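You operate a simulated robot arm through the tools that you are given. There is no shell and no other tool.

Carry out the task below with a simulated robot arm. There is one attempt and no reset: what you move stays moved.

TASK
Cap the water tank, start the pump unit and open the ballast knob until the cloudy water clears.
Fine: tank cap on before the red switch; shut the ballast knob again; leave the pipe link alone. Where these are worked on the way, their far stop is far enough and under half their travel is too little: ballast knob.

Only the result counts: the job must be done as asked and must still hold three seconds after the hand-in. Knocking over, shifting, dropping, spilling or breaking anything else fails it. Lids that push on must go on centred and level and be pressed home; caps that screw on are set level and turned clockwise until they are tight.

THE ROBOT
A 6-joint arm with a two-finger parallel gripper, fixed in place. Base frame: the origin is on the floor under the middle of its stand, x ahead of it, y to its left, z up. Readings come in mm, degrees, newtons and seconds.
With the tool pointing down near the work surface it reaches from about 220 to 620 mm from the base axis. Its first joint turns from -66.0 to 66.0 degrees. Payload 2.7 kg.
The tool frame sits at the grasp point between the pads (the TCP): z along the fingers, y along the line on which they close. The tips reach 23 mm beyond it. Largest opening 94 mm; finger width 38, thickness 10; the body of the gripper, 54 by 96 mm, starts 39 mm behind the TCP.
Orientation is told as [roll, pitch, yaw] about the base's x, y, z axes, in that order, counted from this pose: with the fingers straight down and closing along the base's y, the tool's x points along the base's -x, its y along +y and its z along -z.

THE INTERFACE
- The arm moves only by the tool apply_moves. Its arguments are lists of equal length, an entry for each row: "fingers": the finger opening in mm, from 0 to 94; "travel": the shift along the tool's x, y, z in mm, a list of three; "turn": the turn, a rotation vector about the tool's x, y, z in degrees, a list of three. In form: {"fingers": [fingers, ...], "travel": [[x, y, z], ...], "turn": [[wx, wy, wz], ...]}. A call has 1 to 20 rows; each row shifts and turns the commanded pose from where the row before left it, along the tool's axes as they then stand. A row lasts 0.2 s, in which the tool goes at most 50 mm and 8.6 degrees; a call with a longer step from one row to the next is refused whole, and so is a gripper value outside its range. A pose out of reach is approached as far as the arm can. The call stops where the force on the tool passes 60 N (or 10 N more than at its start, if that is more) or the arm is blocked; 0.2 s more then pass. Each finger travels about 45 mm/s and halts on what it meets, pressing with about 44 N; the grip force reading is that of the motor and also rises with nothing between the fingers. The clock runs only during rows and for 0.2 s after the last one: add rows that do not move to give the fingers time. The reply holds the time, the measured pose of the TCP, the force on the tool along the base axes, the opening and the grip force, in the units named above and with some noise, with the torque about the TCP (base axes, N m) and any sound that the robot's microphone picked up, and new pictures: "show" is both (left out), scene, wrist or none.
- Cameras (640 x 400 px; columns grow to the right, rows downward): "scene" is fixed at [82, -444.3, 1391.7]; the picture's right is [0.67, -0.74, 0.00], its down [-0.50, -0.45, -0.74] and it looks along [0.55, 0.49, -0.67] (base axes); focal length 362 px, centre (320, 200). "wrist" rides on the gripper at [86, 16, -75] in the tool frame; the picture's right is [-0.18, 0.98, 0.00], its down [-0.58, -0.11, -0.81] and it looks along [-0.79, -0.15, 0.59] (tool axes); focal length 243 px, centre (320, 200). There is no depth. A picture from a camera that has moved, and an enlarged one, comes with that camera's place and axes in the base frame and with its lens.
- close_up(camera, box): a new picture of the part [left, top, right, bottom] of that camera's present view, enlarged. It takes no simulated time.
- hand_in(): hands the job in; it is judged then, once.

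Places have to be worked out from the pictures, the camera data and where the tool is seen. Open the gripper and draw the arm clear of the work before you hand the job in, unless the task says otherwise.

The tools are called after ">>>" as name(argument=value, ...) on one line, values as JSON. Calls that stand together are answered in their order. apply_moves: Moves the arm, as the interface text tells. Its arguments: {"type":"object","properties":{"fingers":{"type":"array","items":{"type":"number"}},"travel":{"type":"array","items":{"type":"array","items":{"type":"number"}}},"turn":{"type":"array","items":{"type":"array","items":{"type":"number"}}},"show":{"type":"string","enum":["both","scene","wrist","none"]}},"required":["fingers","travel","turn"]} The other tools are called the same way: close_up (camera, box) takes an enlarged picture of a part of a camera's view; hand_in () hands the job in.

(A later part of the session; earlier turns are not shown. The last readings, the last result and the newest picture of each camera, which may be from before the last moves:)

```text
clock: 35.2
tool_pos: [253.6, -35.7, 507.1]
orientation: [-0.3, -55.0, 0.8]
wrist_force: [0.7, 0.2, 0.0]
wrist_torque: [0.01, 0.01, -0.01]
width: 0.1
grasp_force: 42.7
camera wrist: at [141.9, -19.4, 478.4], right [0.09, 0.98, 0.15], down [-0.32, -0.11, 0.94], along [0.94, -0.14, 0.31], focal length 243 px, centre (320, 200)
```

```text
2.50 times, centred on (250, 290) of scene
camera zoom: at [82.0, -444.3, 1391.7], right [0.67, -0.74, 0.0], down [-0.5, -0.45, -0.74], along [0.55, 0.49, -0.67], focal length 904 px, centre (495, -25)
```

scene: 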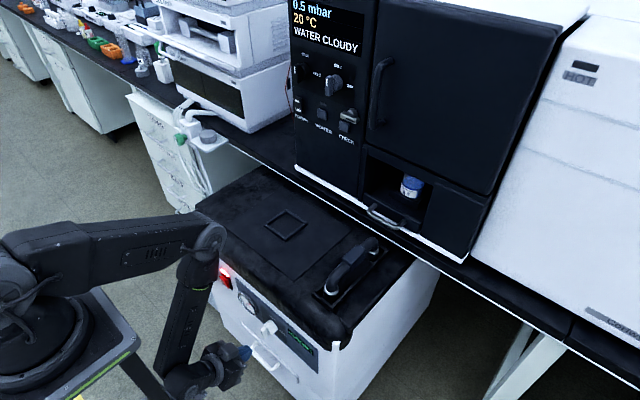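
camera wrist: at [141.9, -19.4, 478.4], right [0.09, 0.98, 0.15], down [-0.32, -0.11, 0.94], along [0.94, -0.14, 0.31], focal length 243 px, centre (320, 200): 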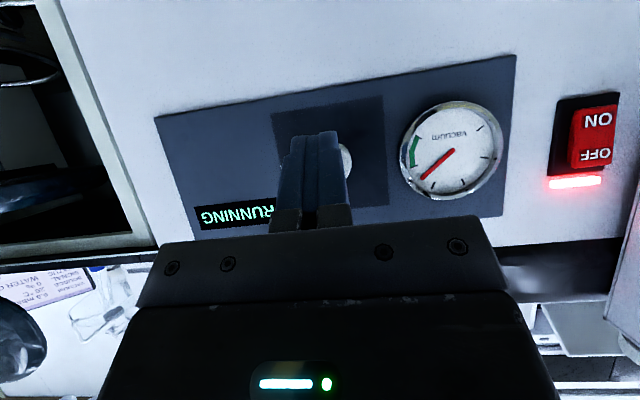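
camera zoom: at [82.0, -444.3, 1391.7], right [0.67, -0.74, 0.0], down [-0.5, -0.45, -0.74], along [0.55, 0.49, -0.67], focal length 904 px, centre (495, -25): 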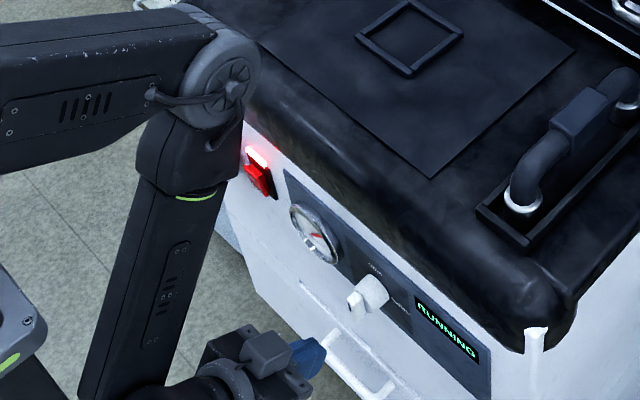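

The unit is RUNNING and the switch stays on. The knob bar should be gripped with the tool nearly horizontal so it can simply be rolled, so I try tilting further to about 80°.

>>> apply_moves(fingers=[10, 20, 30, 40, 50, 50], travel=[[0, 0, 0], [0, 0, 0], [0, 0, 0], [0, 0, 0], [0, 0, 0], [0, 0, 0]], turn=[[0, -6.5, 0], [0, -6.5, 0], [0, -6.5, 0], [0, -6, 0], [0, 0, 0], [0, 0, 0]], show="both")

>>> close_up(camera="wrist", box=[200, 60, 440, 240])

>>> close_up(camera="scene", box=[160, 240, 340, 400])

```text
clock: 36.6
tool_pos: [287.1, -49.9, 562.5]
orientation: [-0.8, -80.5, 1.5]
wrist_force: [-0.4, -0.5, 0.6]
wrist_torque: [-0.01, -0.02, -0.04]
width: 50.0
grasp_force: 0.1
out of reach, approached as far as the arm can: row 1, 2, 3, 4
camera wrist: at [197.4, -34.6, 488.4], right [0.02, 0.98, 0.18], down [-0.7, -0.11, 0.71], along [0.72, -0.14, 0.68], focal length 243 px, centre (320, 200)
```

scene: 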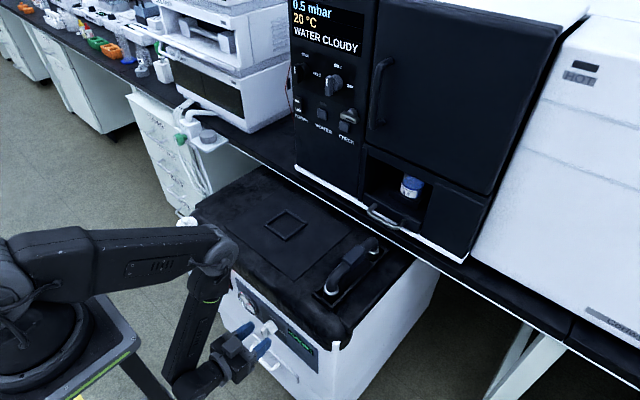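
wrist: 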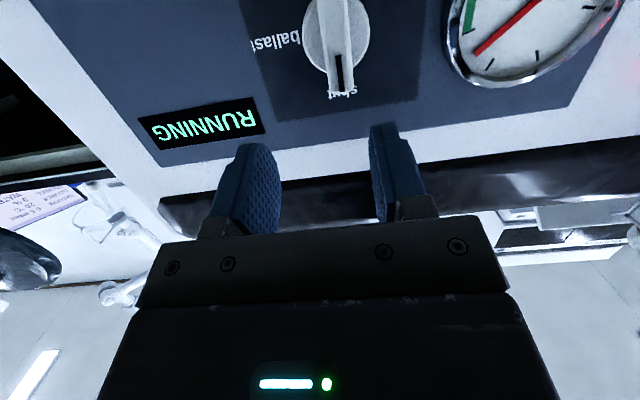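

```text
2.22 times, centred on (320, 150) of wrist
camera zoom: at [197.4, -34.6, 488.4], right [0.02, 0.98, 0.18], down [-0.7, -0.11, 0.71], along [0.72, -0.14, 0.68], focal length 539 px, centre (320, 311)
```

zoom: 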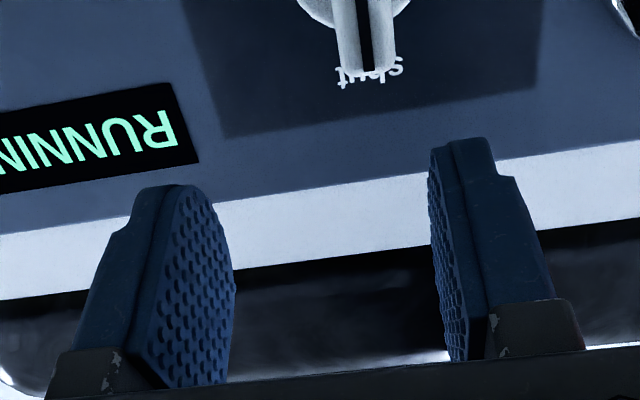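

```text
2.50 times, centred on (250, 320) of scene
camera zoom: at [82.0, -444.3, 1391.7], right [0.67, -0.74, 0.0], down [-0.5, -0.45, -0.74], along [0.55, 0.49, -0.67], focal length 904 px, centre (495, -100)
```

zoom: 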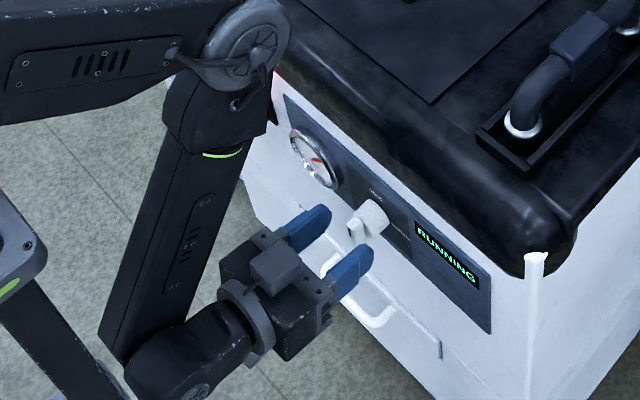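

The arm got the 80° tilt but had to drift to (287, -50, 562). I look at the knob from this angle before moving on.

>>> close_up(camera="wrist", box=[270, 0, 400, 110])

>>> close_up(camera="scene", box=[240, 290, 310, 350])

```text
3.64 times, centred on (335, 55) of wrist
camera zoom: at [197.4, -34.6, 488.4], right [0.02, 0.98, 0.18], down [-0.7, -0.11, 0.71], along [0.72, -0.14, 0.68], focal length 882 px, centre (266, 727)
```

zoom: 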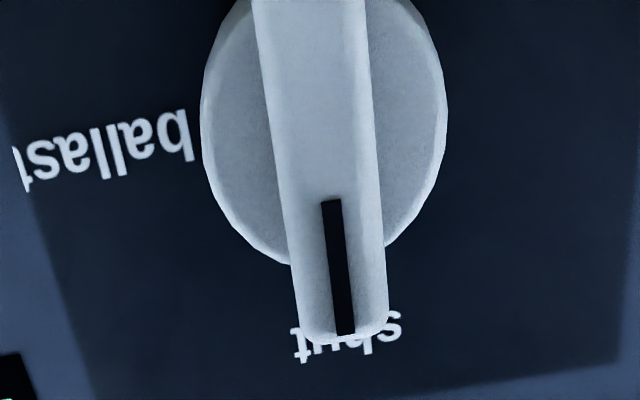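

```text
6.67 times, centred on (275, 320) of scene
camera zoom: at [82.0, -444.3, 1391.7], right [0.67, -0.74, 0.0], down [-0.5, -0.45, -0.74], along [0.55, 0.49, -0.67], focal length 2411 px, centre (620, -600)
```

zoom: 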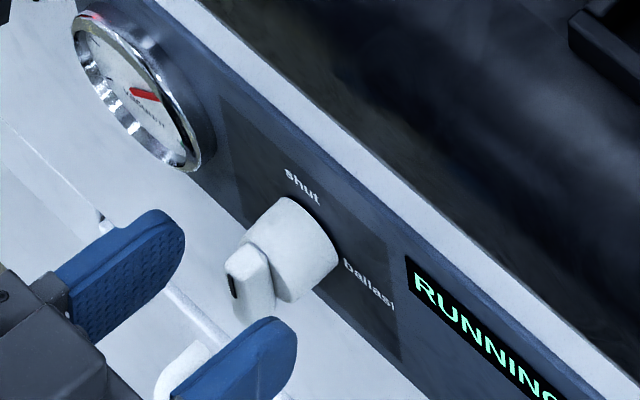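

The knob's bar is about 12 mm thick and 43 mm long, its upper end at about (320, -35, 534), axis near z 513. I test whether the arm can go down to the knob's height with this tilt, staying clear in x.

>>> apply_moves(fingers=[50, 50, 50, 50], travel=[[15, 7, 2.6], [15, 7, 2.6], [16, 0, 2.7], [0, 0, 0]], turn=[[0, 0, 0], [0, 0, 0], [0, 0, 0], [0, 0, 0]], show="both")

```text
clock: 37.6
tool_pos: [306.3, -43.4, 554.4]
orientation: [-0.8, -80.5, 1.4]
wrist_force: [-0.8, -0.7, -0.3]
wrist_torque: [-0.03, -0.04, -0.03]
width: 49.9
grasp_force: 0.0
out of reach, approached as far as the arm can: row 1, 2, 3
camera wrist: at [216.4, -28.2, 480.4], right [0.02, 0.98, 0.18], down [-0.7, -0.11, 0.71], along [0.72, -0.14, 0.68], focal length 243 px, centre (320, 200)
```

scene: 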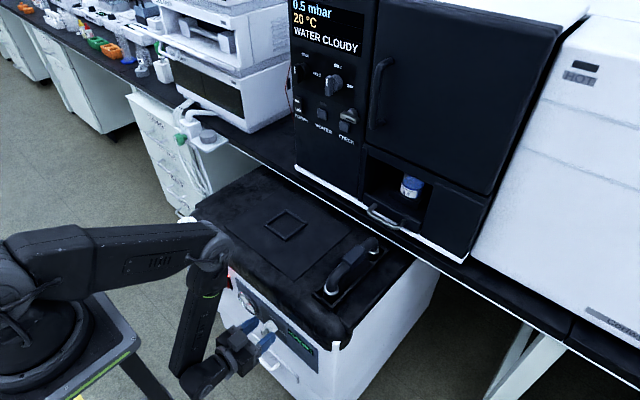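
wrist: 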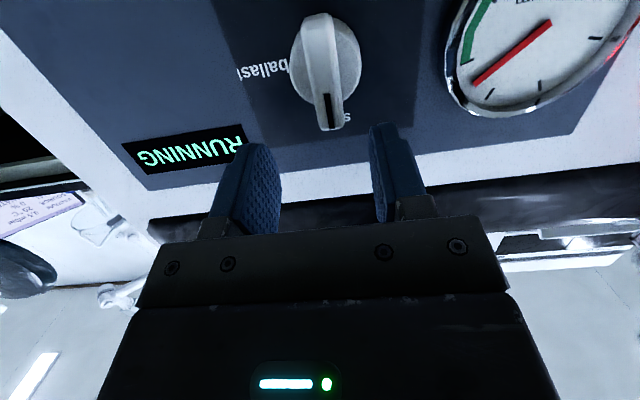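

At 80° the arm cannot get low enough, so I'll turn the knob by pushing its bar with closed fingers at about 55° tilt, where reach was fine. First I take a close look to fix the knob's position.

>>> close_up(camera="wrist", box=[260, 0, 400, 140])

>>> close_up(camera="scene", box=[245, 300, 295, 340])

```text
2.86 times, centred on (330, 70) of wrist
camera zoom: at [216.4, -28.2, 480.4], right [0.02, 0.98, 0.18], down [-0.7, -0.11, 0.71], along [0.72, -0.14, 0.68], focal length 693 px, centre (291, 571)
```

zoom: 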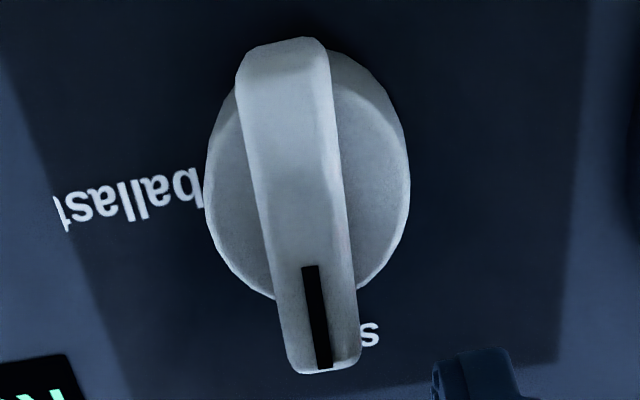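

```text
10.00 times, centred on (270, 320) of scene
camera zoom: at [82.0, -444.3, 1391.7], right [0.67, -0.74, 0.0], down [-0.5, -0.45, -0.74], along [0.55, 0.49, -0.67], focal length 3616 px, centre (820, -1000)
```

zoom: 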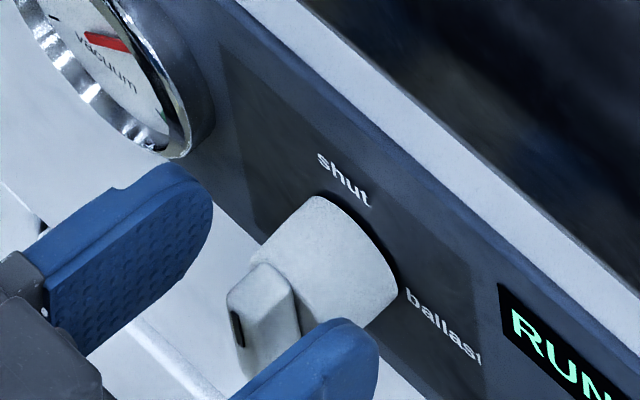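

The bar's front face is at x ≈ 315, y from -40 to -28, z from 492 to 535, so the axis is at about (y -34, z 513.5). I back off, close the fingers and return to 55° tilt.

>>> apply_moves(fingers=[50, 40, 25, 10, 0, 0, 0], travel=[[0, 0, -20], [0, 0, -12], [0, 0, 0], [0, 0, 0], [0, 0, 0], [0, 0, 0], [0, 0, 0]], turn=[[0, 0, 0], [0, 0, 0], [0, 8.5, 0], [0, 8.5, 0], [0, 8.5, 0], [0, 0, 0], [0, 0, 0]], show="both")

```text
clock: 39.2
tool_pos: [279.7, -46.6, 567.1]
orientation: [-0.1, -54.9, 0.8]
wrist_force: [-0.4, -0.5, -1.2]
wrist_torque: [0.02, 0.01, -0.02]
width: 0.0
grasp_force: 42.7
out of reach, approached as far as the arm can: row 1, 2
camera wrist: at [167.3, -30.1, 537.9], right [0.1, 0.98, 0.15], down [-0.33, -0.11, 0.94], along [0.94, -0.14, 0.31], focal length 243 px, centre (320, 200)
```

scene: 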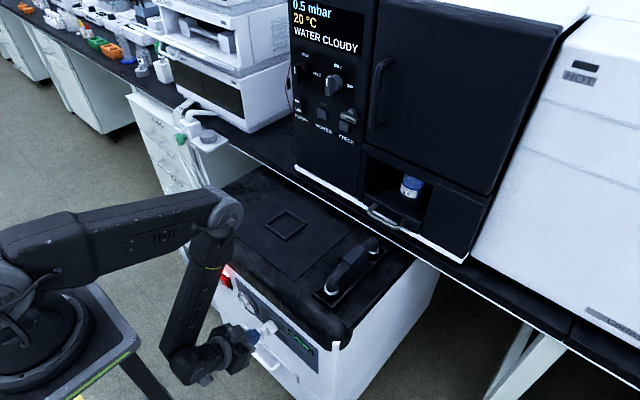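
wrist: 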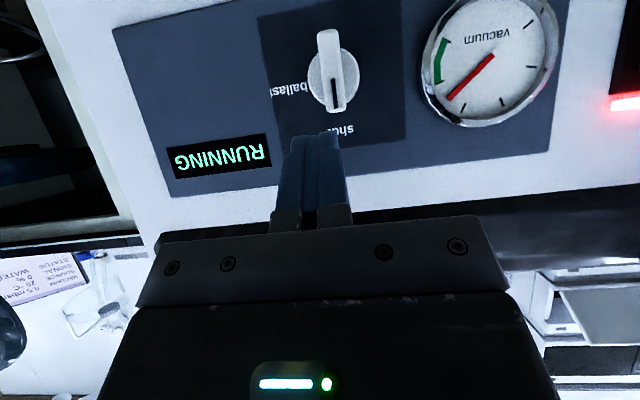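

Tilt is back to 55° and the knob is in view. I move the closed fingers to the +y side of the bar's upper half, slightly short in x for a check.

>>> apply_moves(fingers=[0, 0, 0, 0], travel=[[11.2, 32, 7.9], [-6.9, 0, 9.8], [-4.6, 0, 6.6], [0, 0, 0]], turn=[[0, 0, 0], [0, 0, 0], [0, 0, 0], [0, 0, 0]], show="both")

>>> close_up(camera="wrist", box=[200, 40, 440, 240])

>>> close_up(camera="scene", box=[230, 290, 310, 350])

```text
clock: 40.2
tool_pos: [298.1, -15.6, 554.4]
orientation: [-0.2, -55.0, 0.8]
wrist_force: [-0.8, 0.4, 0.1]
wrist_torque: [0.0, 0.0, 0.01]
width: 0.1
grasp_force: 42.1
camera wrist: at [187.1, -0.2, 523.9], right [0.1, 0.98, 0.15], down [-0.33, -0.11, 0.94], along [0.94, -0.14, 0.31], focal length 243 px, centre (320, 200)
```

scene: 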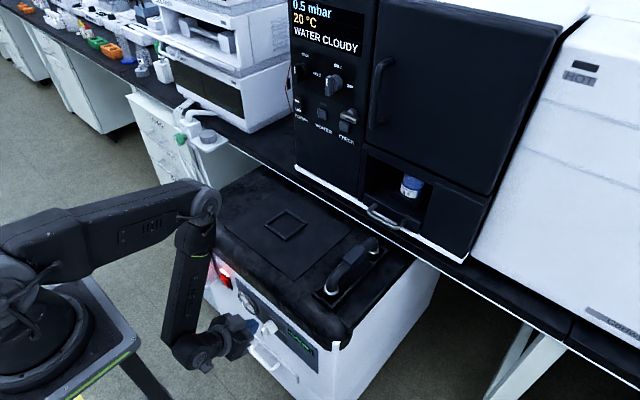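
wrist: 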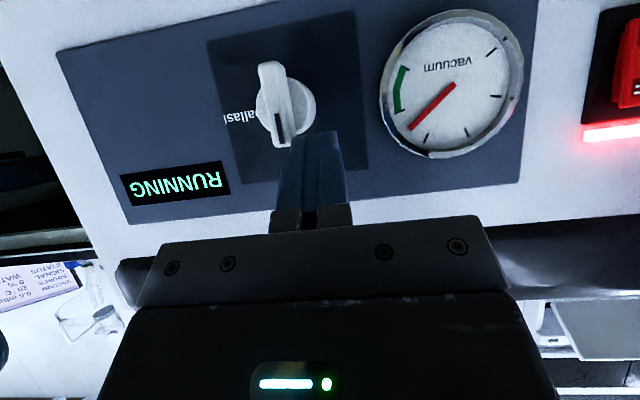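

```text
2.00 times, centred on (320, 140) of wrist
camera zoom: at [187.1, -0.2, 523.9], right [0.1, 0.98, 0.15], down [-0.33, -0.11, 0.94], along [0.94, -0.14, 0.31], focal length 485 px, centre (320, 320)
```

zoom: 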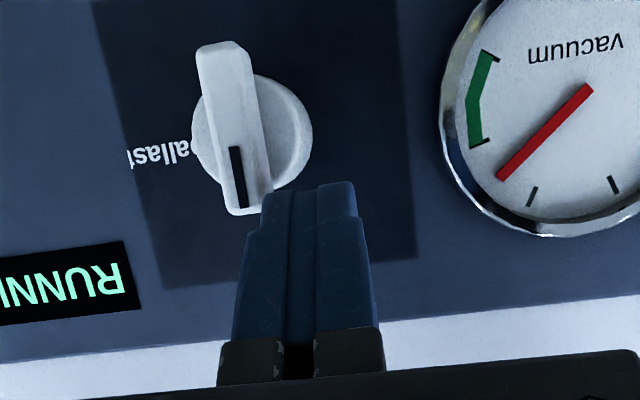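

```text
6.67 times, centred on (270, 320) of scene
camera zoom: at [82.0, -444.3, 1391.7], right [0.67, -0.74, 0.0], down [-0.5, -0.45, -0.74], along [0.55, 0.49, -0.67], focal length 2411 px, centre (653, -600)
```

zoom: 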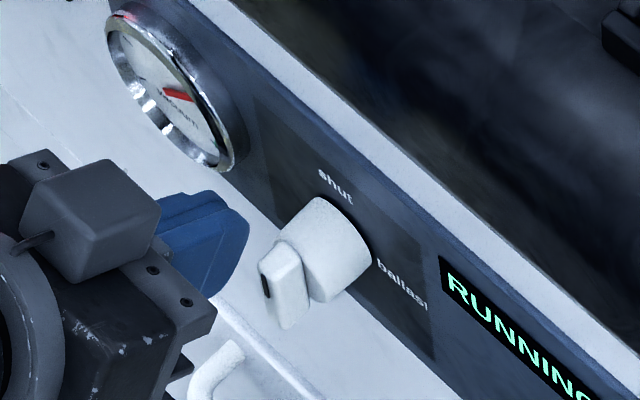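

The alignment matches: finger face at y ≈ -26, bar face at about -28. I shift 2 mm to +y, advance 11 mm beside the bar, then start pushing toward -y in small steps.

>>> apply_moves(fingers=[0, 0, 0, 0, 0, 0], travel=[[0, 2, 0], [-3.2, 0, 4.5], [-3.2, 0, 4.5], [0, -3, 0], [0, -3, 0], [0, 0, 0]], turn=[[0, 0, 0], [0, 0, 0], [0, 0, 0], [0, 0, 0], [0, 0, 0], [0, 0, 0]], show="both")

>>> close_up(camera="wrist", box=[200, 40, 440, 240])

>>> close_up(camera="scene", box=[230, 290, 310, 350])

```text
clock: 41.6
tool_pos: [310.5, -18.0, 553.2]
orientation: [-0.2, -54.9, 0.7]
wrist_force: [0.3, 0.1, -0.5]
wrist_torque: [0.01, -0.01, -0.02]
width: 0.0
grasp_force: 42.3
camera wrist: at [198.1, -3.1, 524.2], right [0.1, 0.98, 0.15], down [-0.33, -0.11, 0.94], along [0.94, -0.14, 0.31], focal length 243 px, centre (320, 200)
```

scene: 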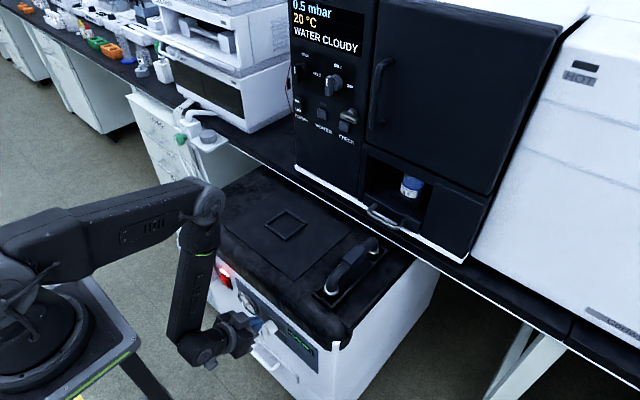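
wrist: 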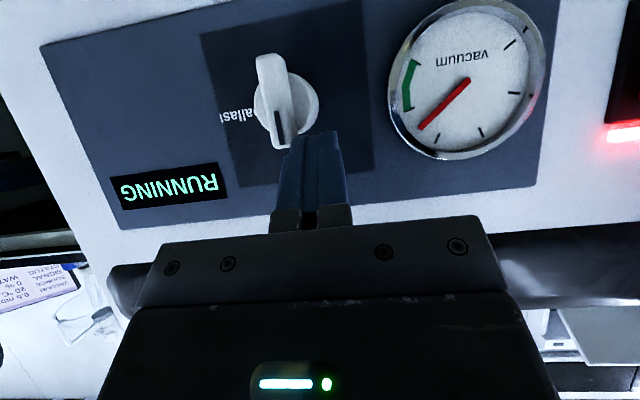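

```text
2.00 times, centred on (320, 140) of wrist
camera zoom: at [198.1, -3.1, 524.2], right [0.1, 0.98, 0.15], down [-0.33, -0.11, 0.94], along [0.94, -0.14, 0.31], focal length 485 px, centre (320, 320)
```

zoom: 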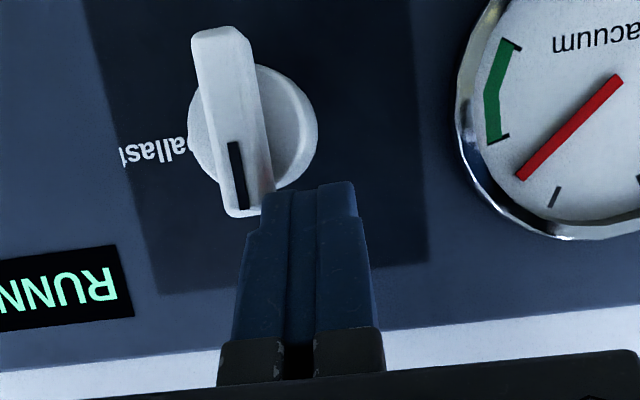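

```text
6.67 times, centred on (270, 320) of scene
camera zoom: at [82.0, -444.3, 1391.7], right [0.67, -0.74, 0.0], down [-0.5, -0.45, -0.74], along [0.55, 0.49, -0.67], focal length 2411 px, centre (653, -600)
```

zoom: 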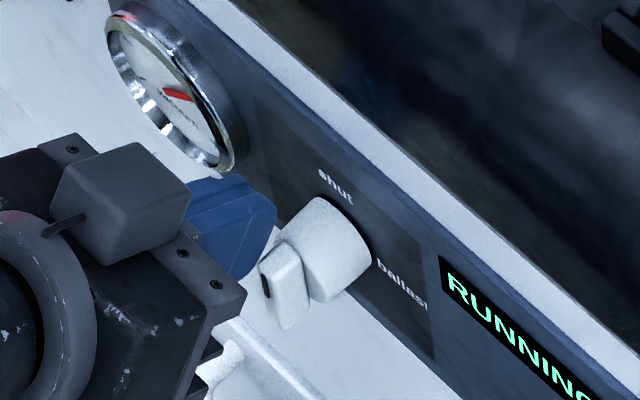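

The fingers are now beside the bar's upper end, just about touching. I push toward -y in 2 mm steps.

>>> apply_moves(fingers=[0, 0, 0, 0, 0, 0], travel=[[0, -2.2, 0], [0, -2.2, 0], [0, -2.2, 0], [0, -2.2, 0], [0, -2.2, 0], [0, 0, 0]], turn=[[0, 0, 0], [0, 0, 0], [0, 0, 0], [0, 0, 0], [0, 0, 0], [0, 0, 0]], show="both")

>>> close_up(camera="wrist", box=[200, 40, 440, 240])

>>> close_up(camera="scene", box=[230, 290, 310, 350])

```text
clock: 43.0
tool_pos: [312.8, -29.3, 553.0]
orientation: [-0.3, -55.1, 0.8]
wrist_force: [-0.4, 0.0, 0.2]
wrist_torque: [0.04, -0.03, 0.03]
width: 0.1
grasp_force: 42.4
camera wrist: at [199.6, -13.6, 524.0], right [0.1, 0.98, 0.15], down [-0.33, -0.11, 0.94], along [0.94, -0.14, 0.31], focal length 243 px, centre (320, 200)
```

scene: 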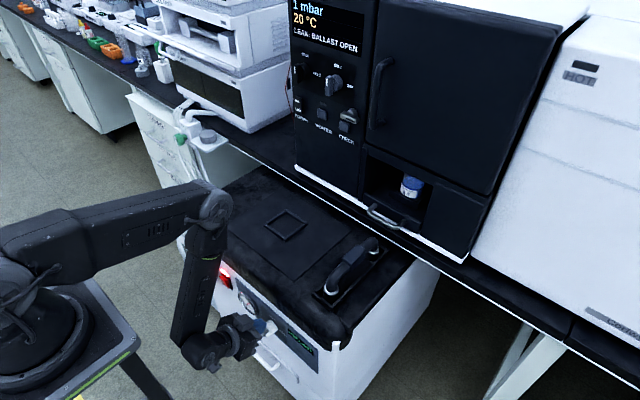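
wrist: 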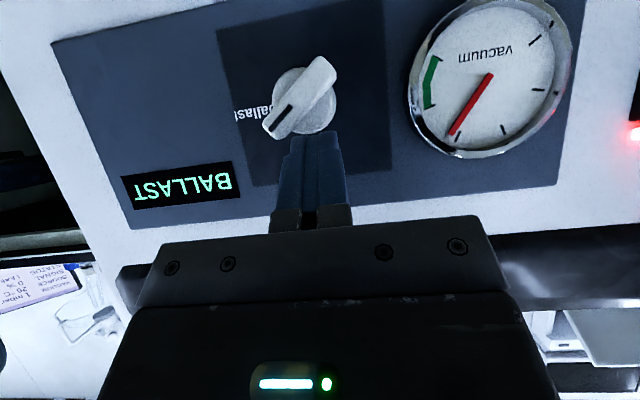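

```text
2.00 times, centred on (320, 140) of wrist
camera zoom: at [199.6, -13.6, 524.0], right [0.1, 0.98, 0.15], down [-0.33, -0.11, 0.94], along [0.94, -0.14, 0.31], focal length 485 px, centre (320, 320)
```

zoom: 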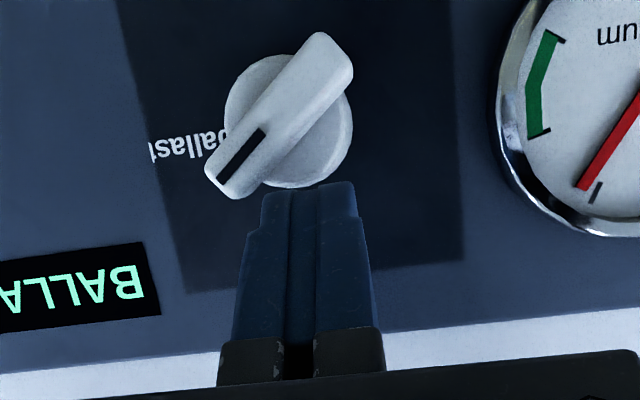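

```text
6.67 times, centred on (270, 320) of scene
camera zoom: at [82.0, -444.3, 1391.7], right [0.67, -0.74, 0.0], down [-0.5, -0.45, -0.74], along [0.55, 0.49, -0.67], focal length 2411 px, centre (653, -600)
```

zoom: 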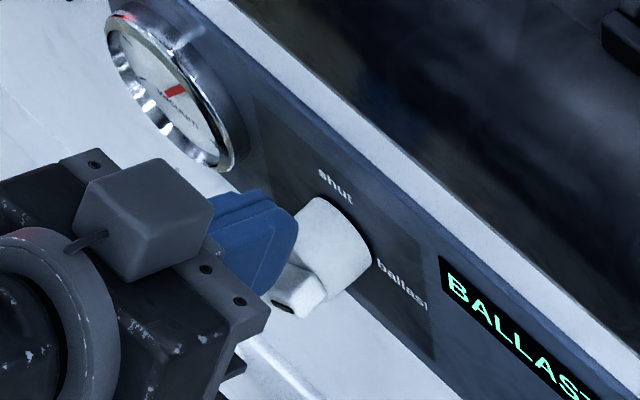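

The knob turned about 48° with almost no force; the display now says the ballast is open. I continue the arc, over and down, to bring it to its far stop.

>>> apply_moves(fingers=[0, 0, 0, 0, 0], travel=[[1.47, -3.5, 1.03], [2.3, -2.9, 1.6], [2.8, -2, 1.95], [2.05, -1, 1.44], [0, 0, 0]], turn=[[0, 0, 0], [0, 0, 0], [0, 0, 0], [0, 0, 0], [0, 0, 0]], show="both")

>>> close_up(camera="wrist", box=[200, 40, 440, 240])

>>> close_up(camera="scene", box=[230, 290, 310, 350])

>>> close_up(camera="scene", box=[280, 0, 380, 70])

```text
clock: 43.9
tool_pos: [312.9, -37.4, 550.1]
orientation: [-0.2, -55.7, 0.8]
wrist_force: [-2.0, 0.4, 5.8]
wrist_torque: [0.04, 0.0, 0.01]
width: 0.0
grasp_force: 42.3
stopped in row 4: the force on the tool passed its limit at 69 N (the readings are from after the stop); the commanded pose is now the measured one
camera wrist: at [200.9, -22.2, 519.1], right [0.09, 0.98, 0.15], down [-0.34, -0.11, 0.93], along [0.94, -0.14, 0.32], focal length 243 px, centre (320, 200)
```

scene: 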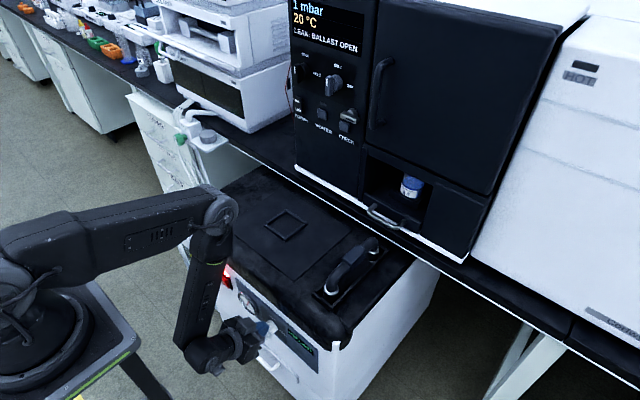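
wrist: 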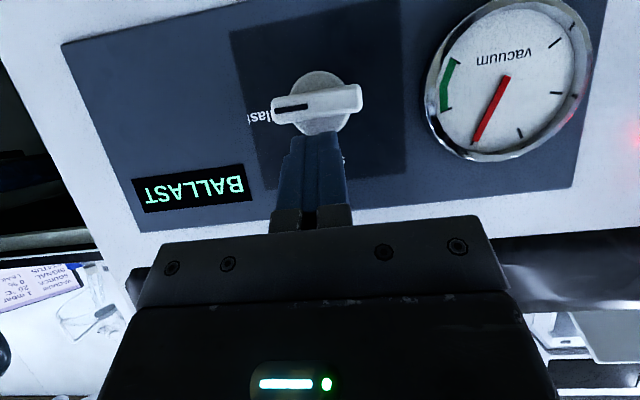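

```text
2.00 times, centred on (320, 140) of wrist
camera zoom: at [200.9, -22.2, 519.1], right [0.09, 0.98, 0.15], down [-0.34, -0.11, 0.93], along [0.94, -0.14, 0.32], focal length 485 px, centre (320, 320)
```

zoom: 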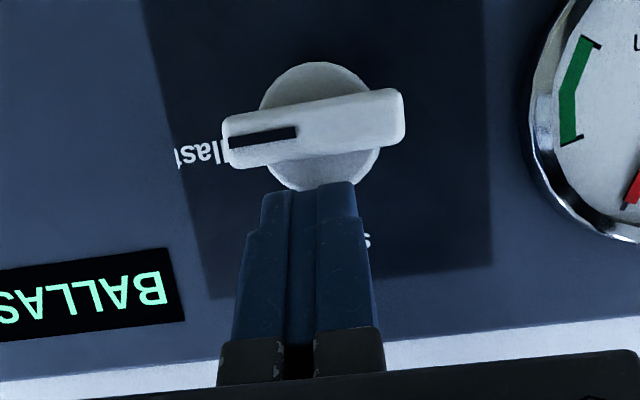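

```text
6.67 times, centred on (270, 320) of scene
camera zoom: at [81.9, -444.3, 1391.7], right [0.67, -0.74, 0.0], down [-0.5, -0.45, -0.74], along [0.55, 0.49, -0.67], focal length 2411 px, centre (653, -600)
```

zoom: 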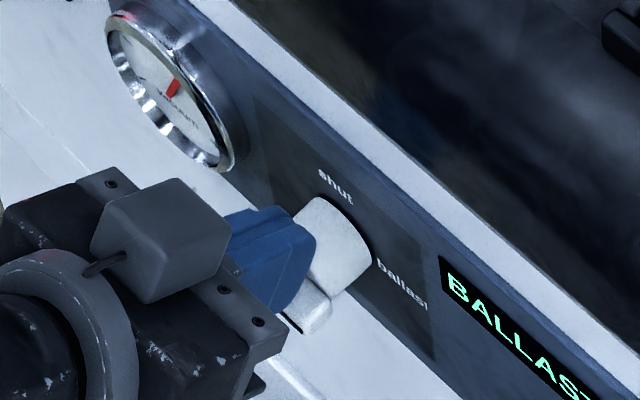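

```text
5.71 times, centred on (330, 35) of scene
camera zoom: at [81.9, -444.3, 1391.7], right [0.67, -0.74, 0.0], down [-0.5, -0.45, -0.74], along [0.55, 0.49, -0.67], focal length 2066 px, centre (263, 1143)
```

zoom: 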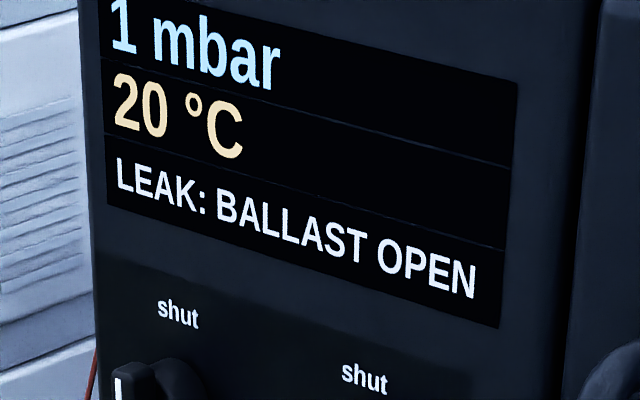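

The knob is at its far stop with the mark on "ballast" (69 N reached at the stop). I lift off, back away and move to where the wrist camera can see the tank window, to watch the water.

>>> apply_moves(fingers=[0, 0, 0, 0, 0, 0, 0, 0, 0], travel=[[-6.5, 0, -4.6], [-6.5, 0, -4.6], [8.6, 0, -12.3], [11.5, 0, -16.4], [0, 35, 0], [0, 35, 0], [0, 35, 0], [0, 35, 0], [0, 0, 0]], turn=[[0, 0, 0], [0, 0, 0], [0, 0, 0], [0, 0, 0], [0, 0, 0], [0, 0, 0], [0, 0, 0], [0, 0, 0], [0, 0, 0]], show="both")

>>> close_up(camera="wrist", box=[440, 60, 640, 260])

>>> close_up(camera="scene", box=[280, 0, 380, 70])

>>> close_up(camera="scene", box=[160, 210, 340, 370])

```text
clock: 45.9
tool_pos: [276.7, 104.3, 564.4]
orientation: [-0.3, -55.7, 0.8]
wrist_force: [0.4, 0.7, 0.7]
wrist_torque: [-0.02, 0.01, 0.04]
width: 0.4
grasp_force: 42.5
camera wrist: at [164.2, 118.6, 533.9], right [0.09, 0.98, 0.15], down [-0.34, -0.11, 0.93], along [0.94, -0.14, 0.32], focal length 243 px, centre (320, 200)
```

scene: 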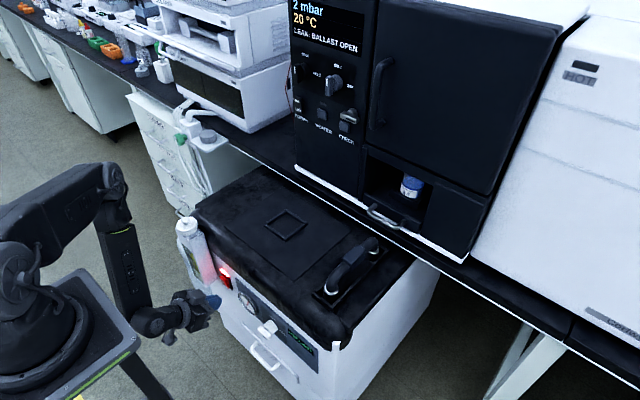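
wrist: 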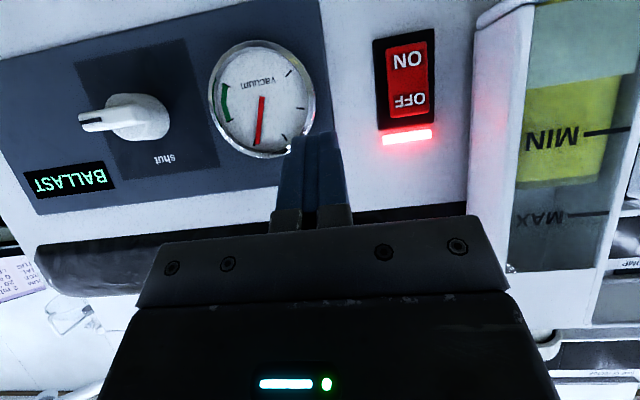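

```text
2.00 times, centred on (540, 160) of wrist
camera zoom: at [164.2, 118.6, 533.9], right [0.09, 0.98, 0.15], down [-0.34, -0.11, 0.93], along [0.94, -0.14, 0.32], focal length 485 px, centre (-120, 280)
```

zoom: 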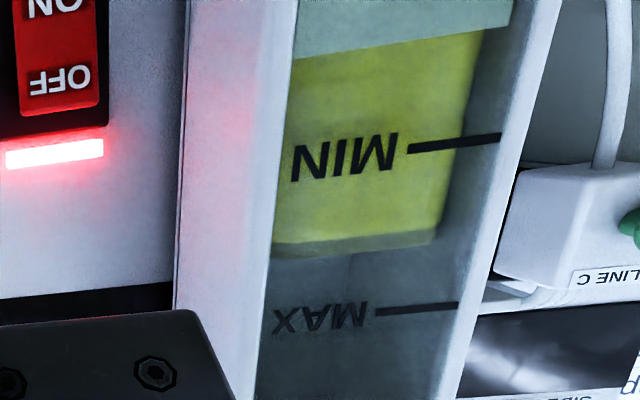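

```text
5.71 times, centred on (330, 35) of scene
camera zoom: at [82.0, -444.3, 1391.7], right [0.67, -0.74, 0.0], down [-0.5, -0.45, -0.74], along [0.55, 0.49, -0.67], focal length 2066 px, centre (263, 1143)
```

zoom: 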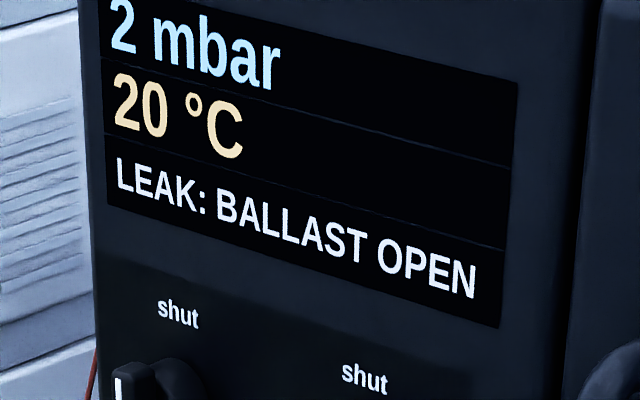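

```text
2.50 times, centred on (250, 290) of scene
camera zoom: at [82.0, -444.3, 1391.7], right [0.67, -0.74, 0.0], down [-0.5, -0.45, -0.74], along [0.55, 0.49, -0.67], focal length 904 px, centre (495, -25)
```

zoom: 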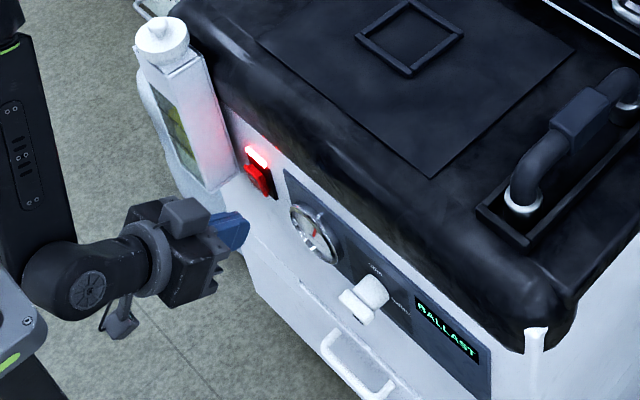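

The ballast is open and the water in the window is still yellow-green. I hold still and watch it for a few seconds.

>>> apply_moves(fingers=[0, 0, 0, 0, 0, 0, 0, 0, 0, 0, 0, 0, 0, 0, 0, 0, 0, 0, 0, 0], travel=[[0, 0, 0], [0, 0, 0], [0, 0, 0], [0, 0, 0], [0, 0, 0], [0, 0, 0], [0, 0, 0], [0, 0, 0], [0, 0, 0], [0, 0, 0], [0, 0, 0], [0, 0, 0], [0, 0, 0], [0, 0, 0], [0, 0, 0], [0, 0, 0], [0, 0, 0], [0, 0, 0], [0, 0, 0], [0, 0, 0]], turn=[[0, 0, 0], [0, 0, 0], [0, 0, 0], [0, 0, 0], [0, 0, 0], [0, 0, 0], [0, 0, 0], [0, 0, 0], [0, 0, 0], [0, 0, 0], [0, 0, 0], [0, 0, 0], [0, 0, 0], [0, 0, 0], [0, 0, 0], [0, 0, 0], [0, 0, 0], [0, 0, 0], [0, 0, 0], [0, 0, 0]], show="both")

>>> close_up(camera="wrist", box=[440, 60, 640, 260])

>>> close_up(camera="scene", box=[280, 0, 380, 70])

```text
clock: 50.1
tool_pos: [275.9, 102.5, 565.0]
orientation: [-0.1, -55.8, 0.8]
wrist_force: [0.0, 0.5, 0.3]
wrist_torque: [0.02, -0.03, -0.02]
width: 0.0
grasp_force: 42.9
camera wrist: at [164.3, 118.2, 533.8], right [0.09, 0.98, 0.15], down [-0.34, -0.11, 0.93], along [0.94, -0.14, 0.32], focal length 243 px, centre (320, 200)
```

scene: 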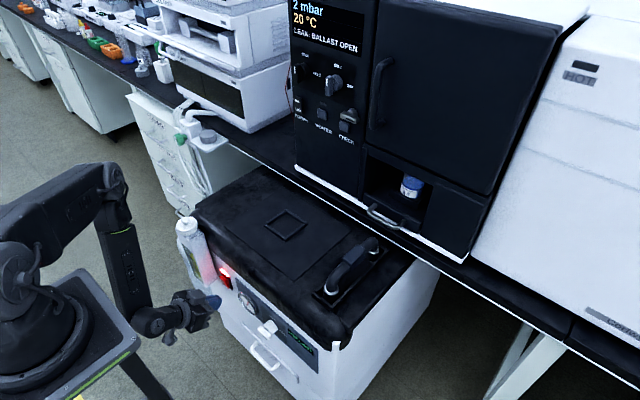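
wrist: 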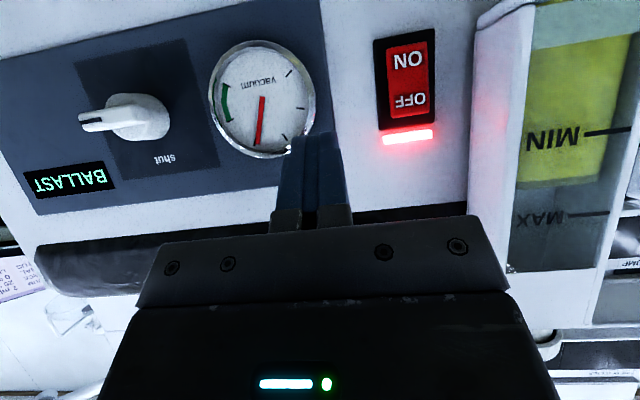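

```text
2.00 times, centred on (540, 160) of wrist
camera zoom: at [164.3, 118.2, 533.8], right [0.09, 0.98, 0.15], down [-0.34, -0.11, 0.93], along [0.94, -0.14, 0.32], focal length 485 px, centre (-120, 280)
```

zoom: 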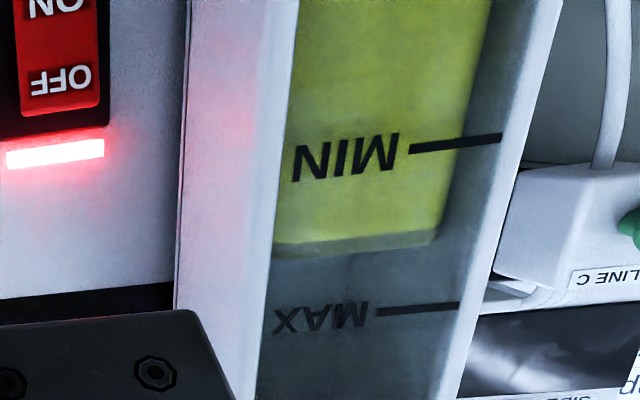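

```text
5.71 times, centred on (330, 35) of scene
camera zoom: at [82.0, -444.3, 1391.7], right [0.67, -0.74, 0.0], down [-0.5, -0.45, -0.74], along [0.55, 0.49, -0.67], focal length 2066 px, centre (263, 1143)
```

zoom: 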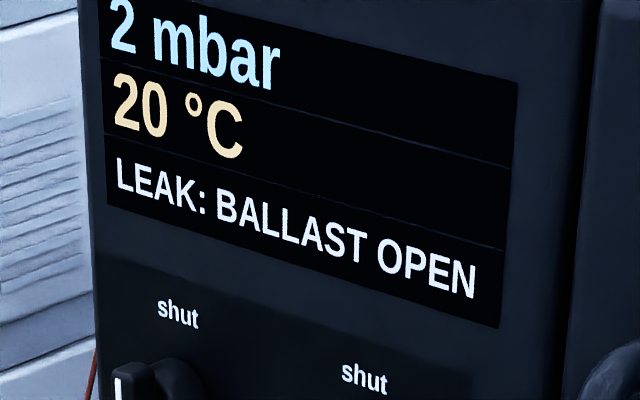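

The pale cloudy layer at the bottom of the window has shrunk upward in the picture. I zoom in on the bottom end of the window.

>>> close_up(camera="wrist", box=[480, 0, 640, 120])

>>> close_up(camera="scene", box=[170, 210, 230, 290])

```text
3.33 times, centred on (560, 60) of wrist
camera zoom: at [164.3, 118.2, 533.8], right [0.09, 0.98, 0.15], down [-0.34, -0.11, 0.93], along [0.94, -0.14, 0.32], focal length 809 px, centre (-480, 667)
```

zoom: 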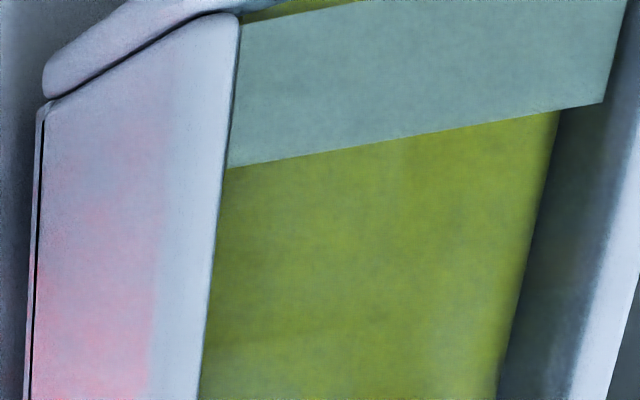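

```text
5.00 times, centred on (200, 250) of scene
camera zoom: at [82.0, -444.3, 1391.7], right [0.67, -0.74, 0.0], down [-0.5, -0.45, -0.74], along [0.55, 0.49, -0.67], focal length 1808 px, centre (920, -50)
```

zoom: 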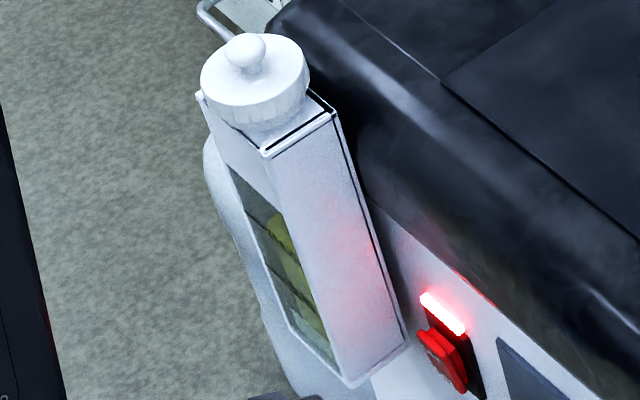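

The cloudy layer is still there but shrinking steadily. I wait four more seconds.

>>> apply_moves(fingers=[0, 0, 0, 0, 0, 0, 0, 0, 0, 0, 0, 0, 0, 0, 0, 0, 0, 0, 0, 0], travel=[[0, 0, 0], [0, 0, 0], [0, 0, 0], [0, 0, 0], [0, 0, 0], [0, 0, 0], [0, 0, 0], [0, 0, 0], [0, 0, 0], [0, 0, 0], [0, 0, 0], [0, 0, 0], [0, 0, 0], [0, 0, 0], [0, 0, 0], [0, 0, 0], [0, 0, 0], [0, 0, 0], [0, 0, 0], [0, 0, 0]], turn=[[0, 0, 0], [0, 0, 0], [0, 0, 0], [0, 0, 0], [0, 0, 0], [0, 0, 0], [0, 0, 0], [0, 0, 0], [0, 0, 0], [0, 0, 0], [0, 0, 0], [0, 0, 0], [0, 0, 0], [0, 0, 0], [0, 0, 0], [0, 0, 0], [0, 0, 0], [0, 0, 0], [0, 0, 0], [0, 0, 0]], show="none")

>>> close_up(camera="wrist", box=[480, 0, 640, 120])

>>> close_up(camera="scene", box=[280, 0, 380, 70])

```text
clock: 54.3
tool_pos: [275.6, 102.6, 564.5]
orientation: [-0.2, -55.7, 0.9]
wrist_force: [0.4, 0.3, 0.2]
wrist_torque: [0.03, 0.01, 0.01]
width: 0.0
grasp_force: 41.8
```

```text
3.33 times, centred on (560, 60) of wrist
camera zoom: at [164.3, 118.2, 533.8], right [0.09, 0.98, 0.15], down [-0.34, -0.11, 0.93], along [0.94, -0.14, 0.32], focal length 809 px, centre (-480, 667)
```

zoom: 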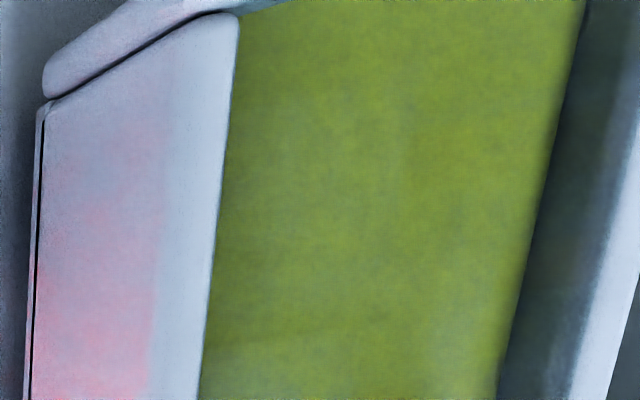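

```text
5.71 times, centred on (330, 35) of scene
camera zoom: at [82.0, -444.3, 1391.7], right [0.67, -0.74, 0.0], down [-0.5, -0.45, -0.74], along [0.55, 0.49, -0.67], focal length 2066 px, centre (263, 1143)
```

zoom: 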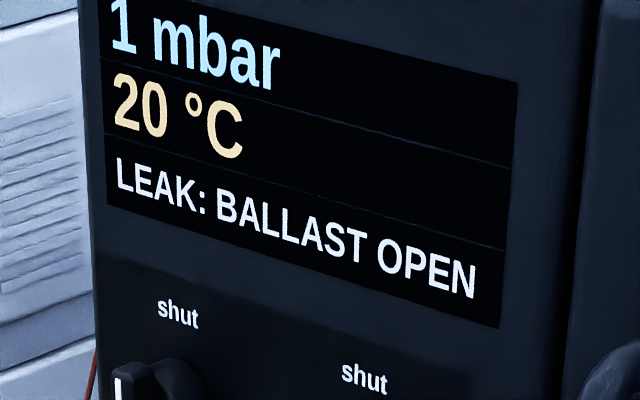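

The visible part is now clear. I check the bottom of the window from the scene camera and give it a few more seconds to be safe, while lowering the camera for a full view of the window bottom.

>>> apply_moves(fingers=[0, 0, 0, 0, 0, 0, 0, 0, 0, 0, 0, 0, 0, 0, 0], travel=[[24, 15, 17], [24, 15, 17], [0, 0, 0], [0, 0, 0], [0, 0, 0], [0, 0, 0], [0, 0, 0], [0, 0, 0], [0, 0, 0], [0, 0, 0], [0, 0, 0], [0, 0, 0], [0, 0, 0], [0, 0, 0], [0, 0, 0]], turn=[[0, 0, 0], [0, 0, 0], [0, 0, 0], [0, 0, 0], [0, 0, 0], [0, 0, 0], [0, 0, 0], [0, 0, 0], [0, 0, 0], [0, 0, 0], [0, 0, 0], [0, 0, 0], [0, 0, 0], [0, 0, 0], [0, 0, 0]], show="both")

>>> close_up(camera="wrist", box=[440, 0, 640, 200])

>>> close_up(camera="scene", box=[190, 230, 225, 290])

>>> close_up(camera="scene", box=[280, 0, 380, 70])

```text
clock: 57.5
tool_pos: [275.6, 132.7, 504.5]
orientation: [-0.2, -55.8, 0.9]
wrist_force: [-0.4, -0.2, -0.2]
wrist_torque: [-0.04, -0.04, -0.04]
width: 0.0
grasp_force: 42.2
camera wrist: at [164.4, 148.2, 473.5], right [0.09, 0.98, 0.15], down [-0.34, -0.11, 0.93], along [0.94, -0.14, 0.32], focal length 243 px, centre (320, 200)
```

scene: 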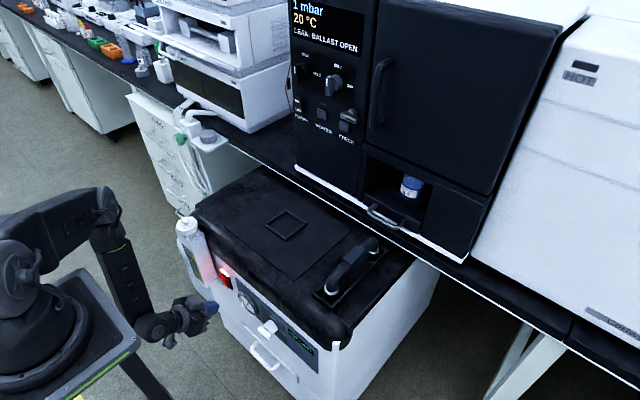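
wrist: 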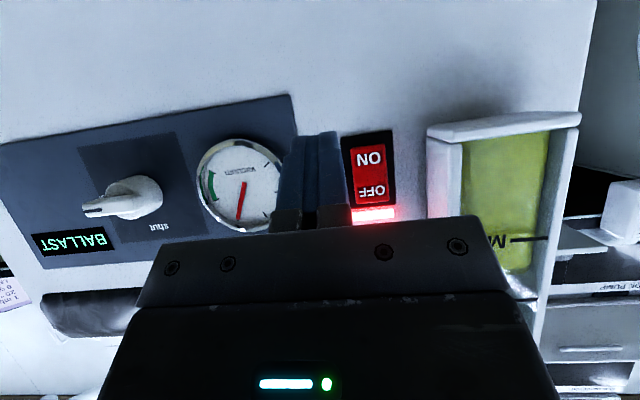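

```text
2.00 times, centred on (540, 100) of wrist
camera zoom: at [164.4, 148.2, 473.5], right [0.09, 0.98, 0.15], down [-0.34, -0.11, 0.93], along [0.94, -0.14, 0.32], focal length 485 px, centre (-120, 400)
```

zoom: 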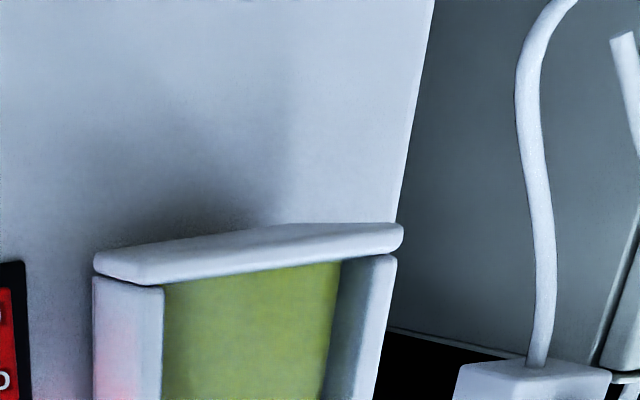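

```text
6.67 times, centred on (208, 260) of scene
camera zoom: at [82.0, -444.3, 1391.7], right [0.67, -0.74, 0.0], down [-0.5, -0.45, -0.74], along [0.55, 0.49, -0.67], focal length 2411 px, centre (1070, -200)
```

zoom: 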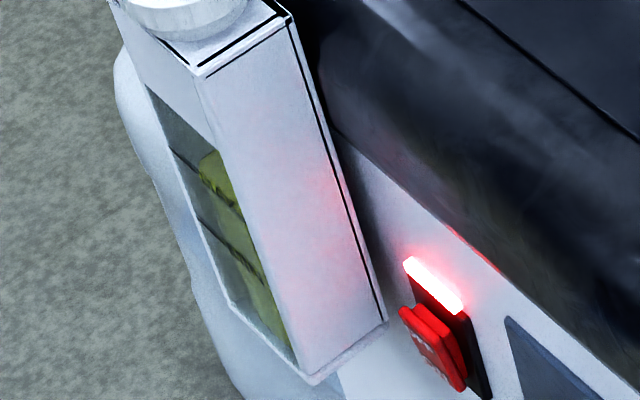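

```text
5.71 times, centred on (330, 35) of scene
camera zoom: at [82.0, -444.3, 1391.7], right [0.67, -0.74, 0.0], down [-0.5, -0.45, -0.74], along [0.55, 0.49, -0.67], focal length 2066 px, centre (263, 1143)
```

zoom: 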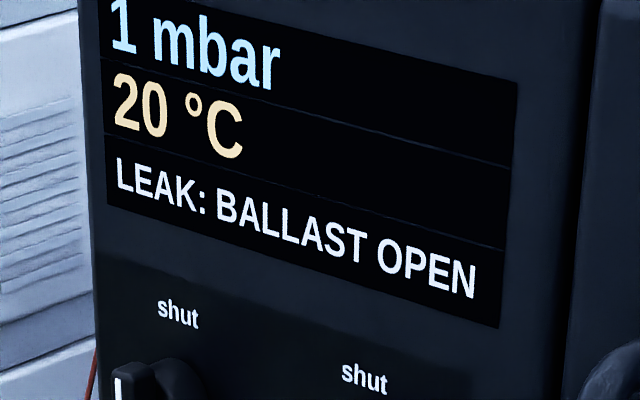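

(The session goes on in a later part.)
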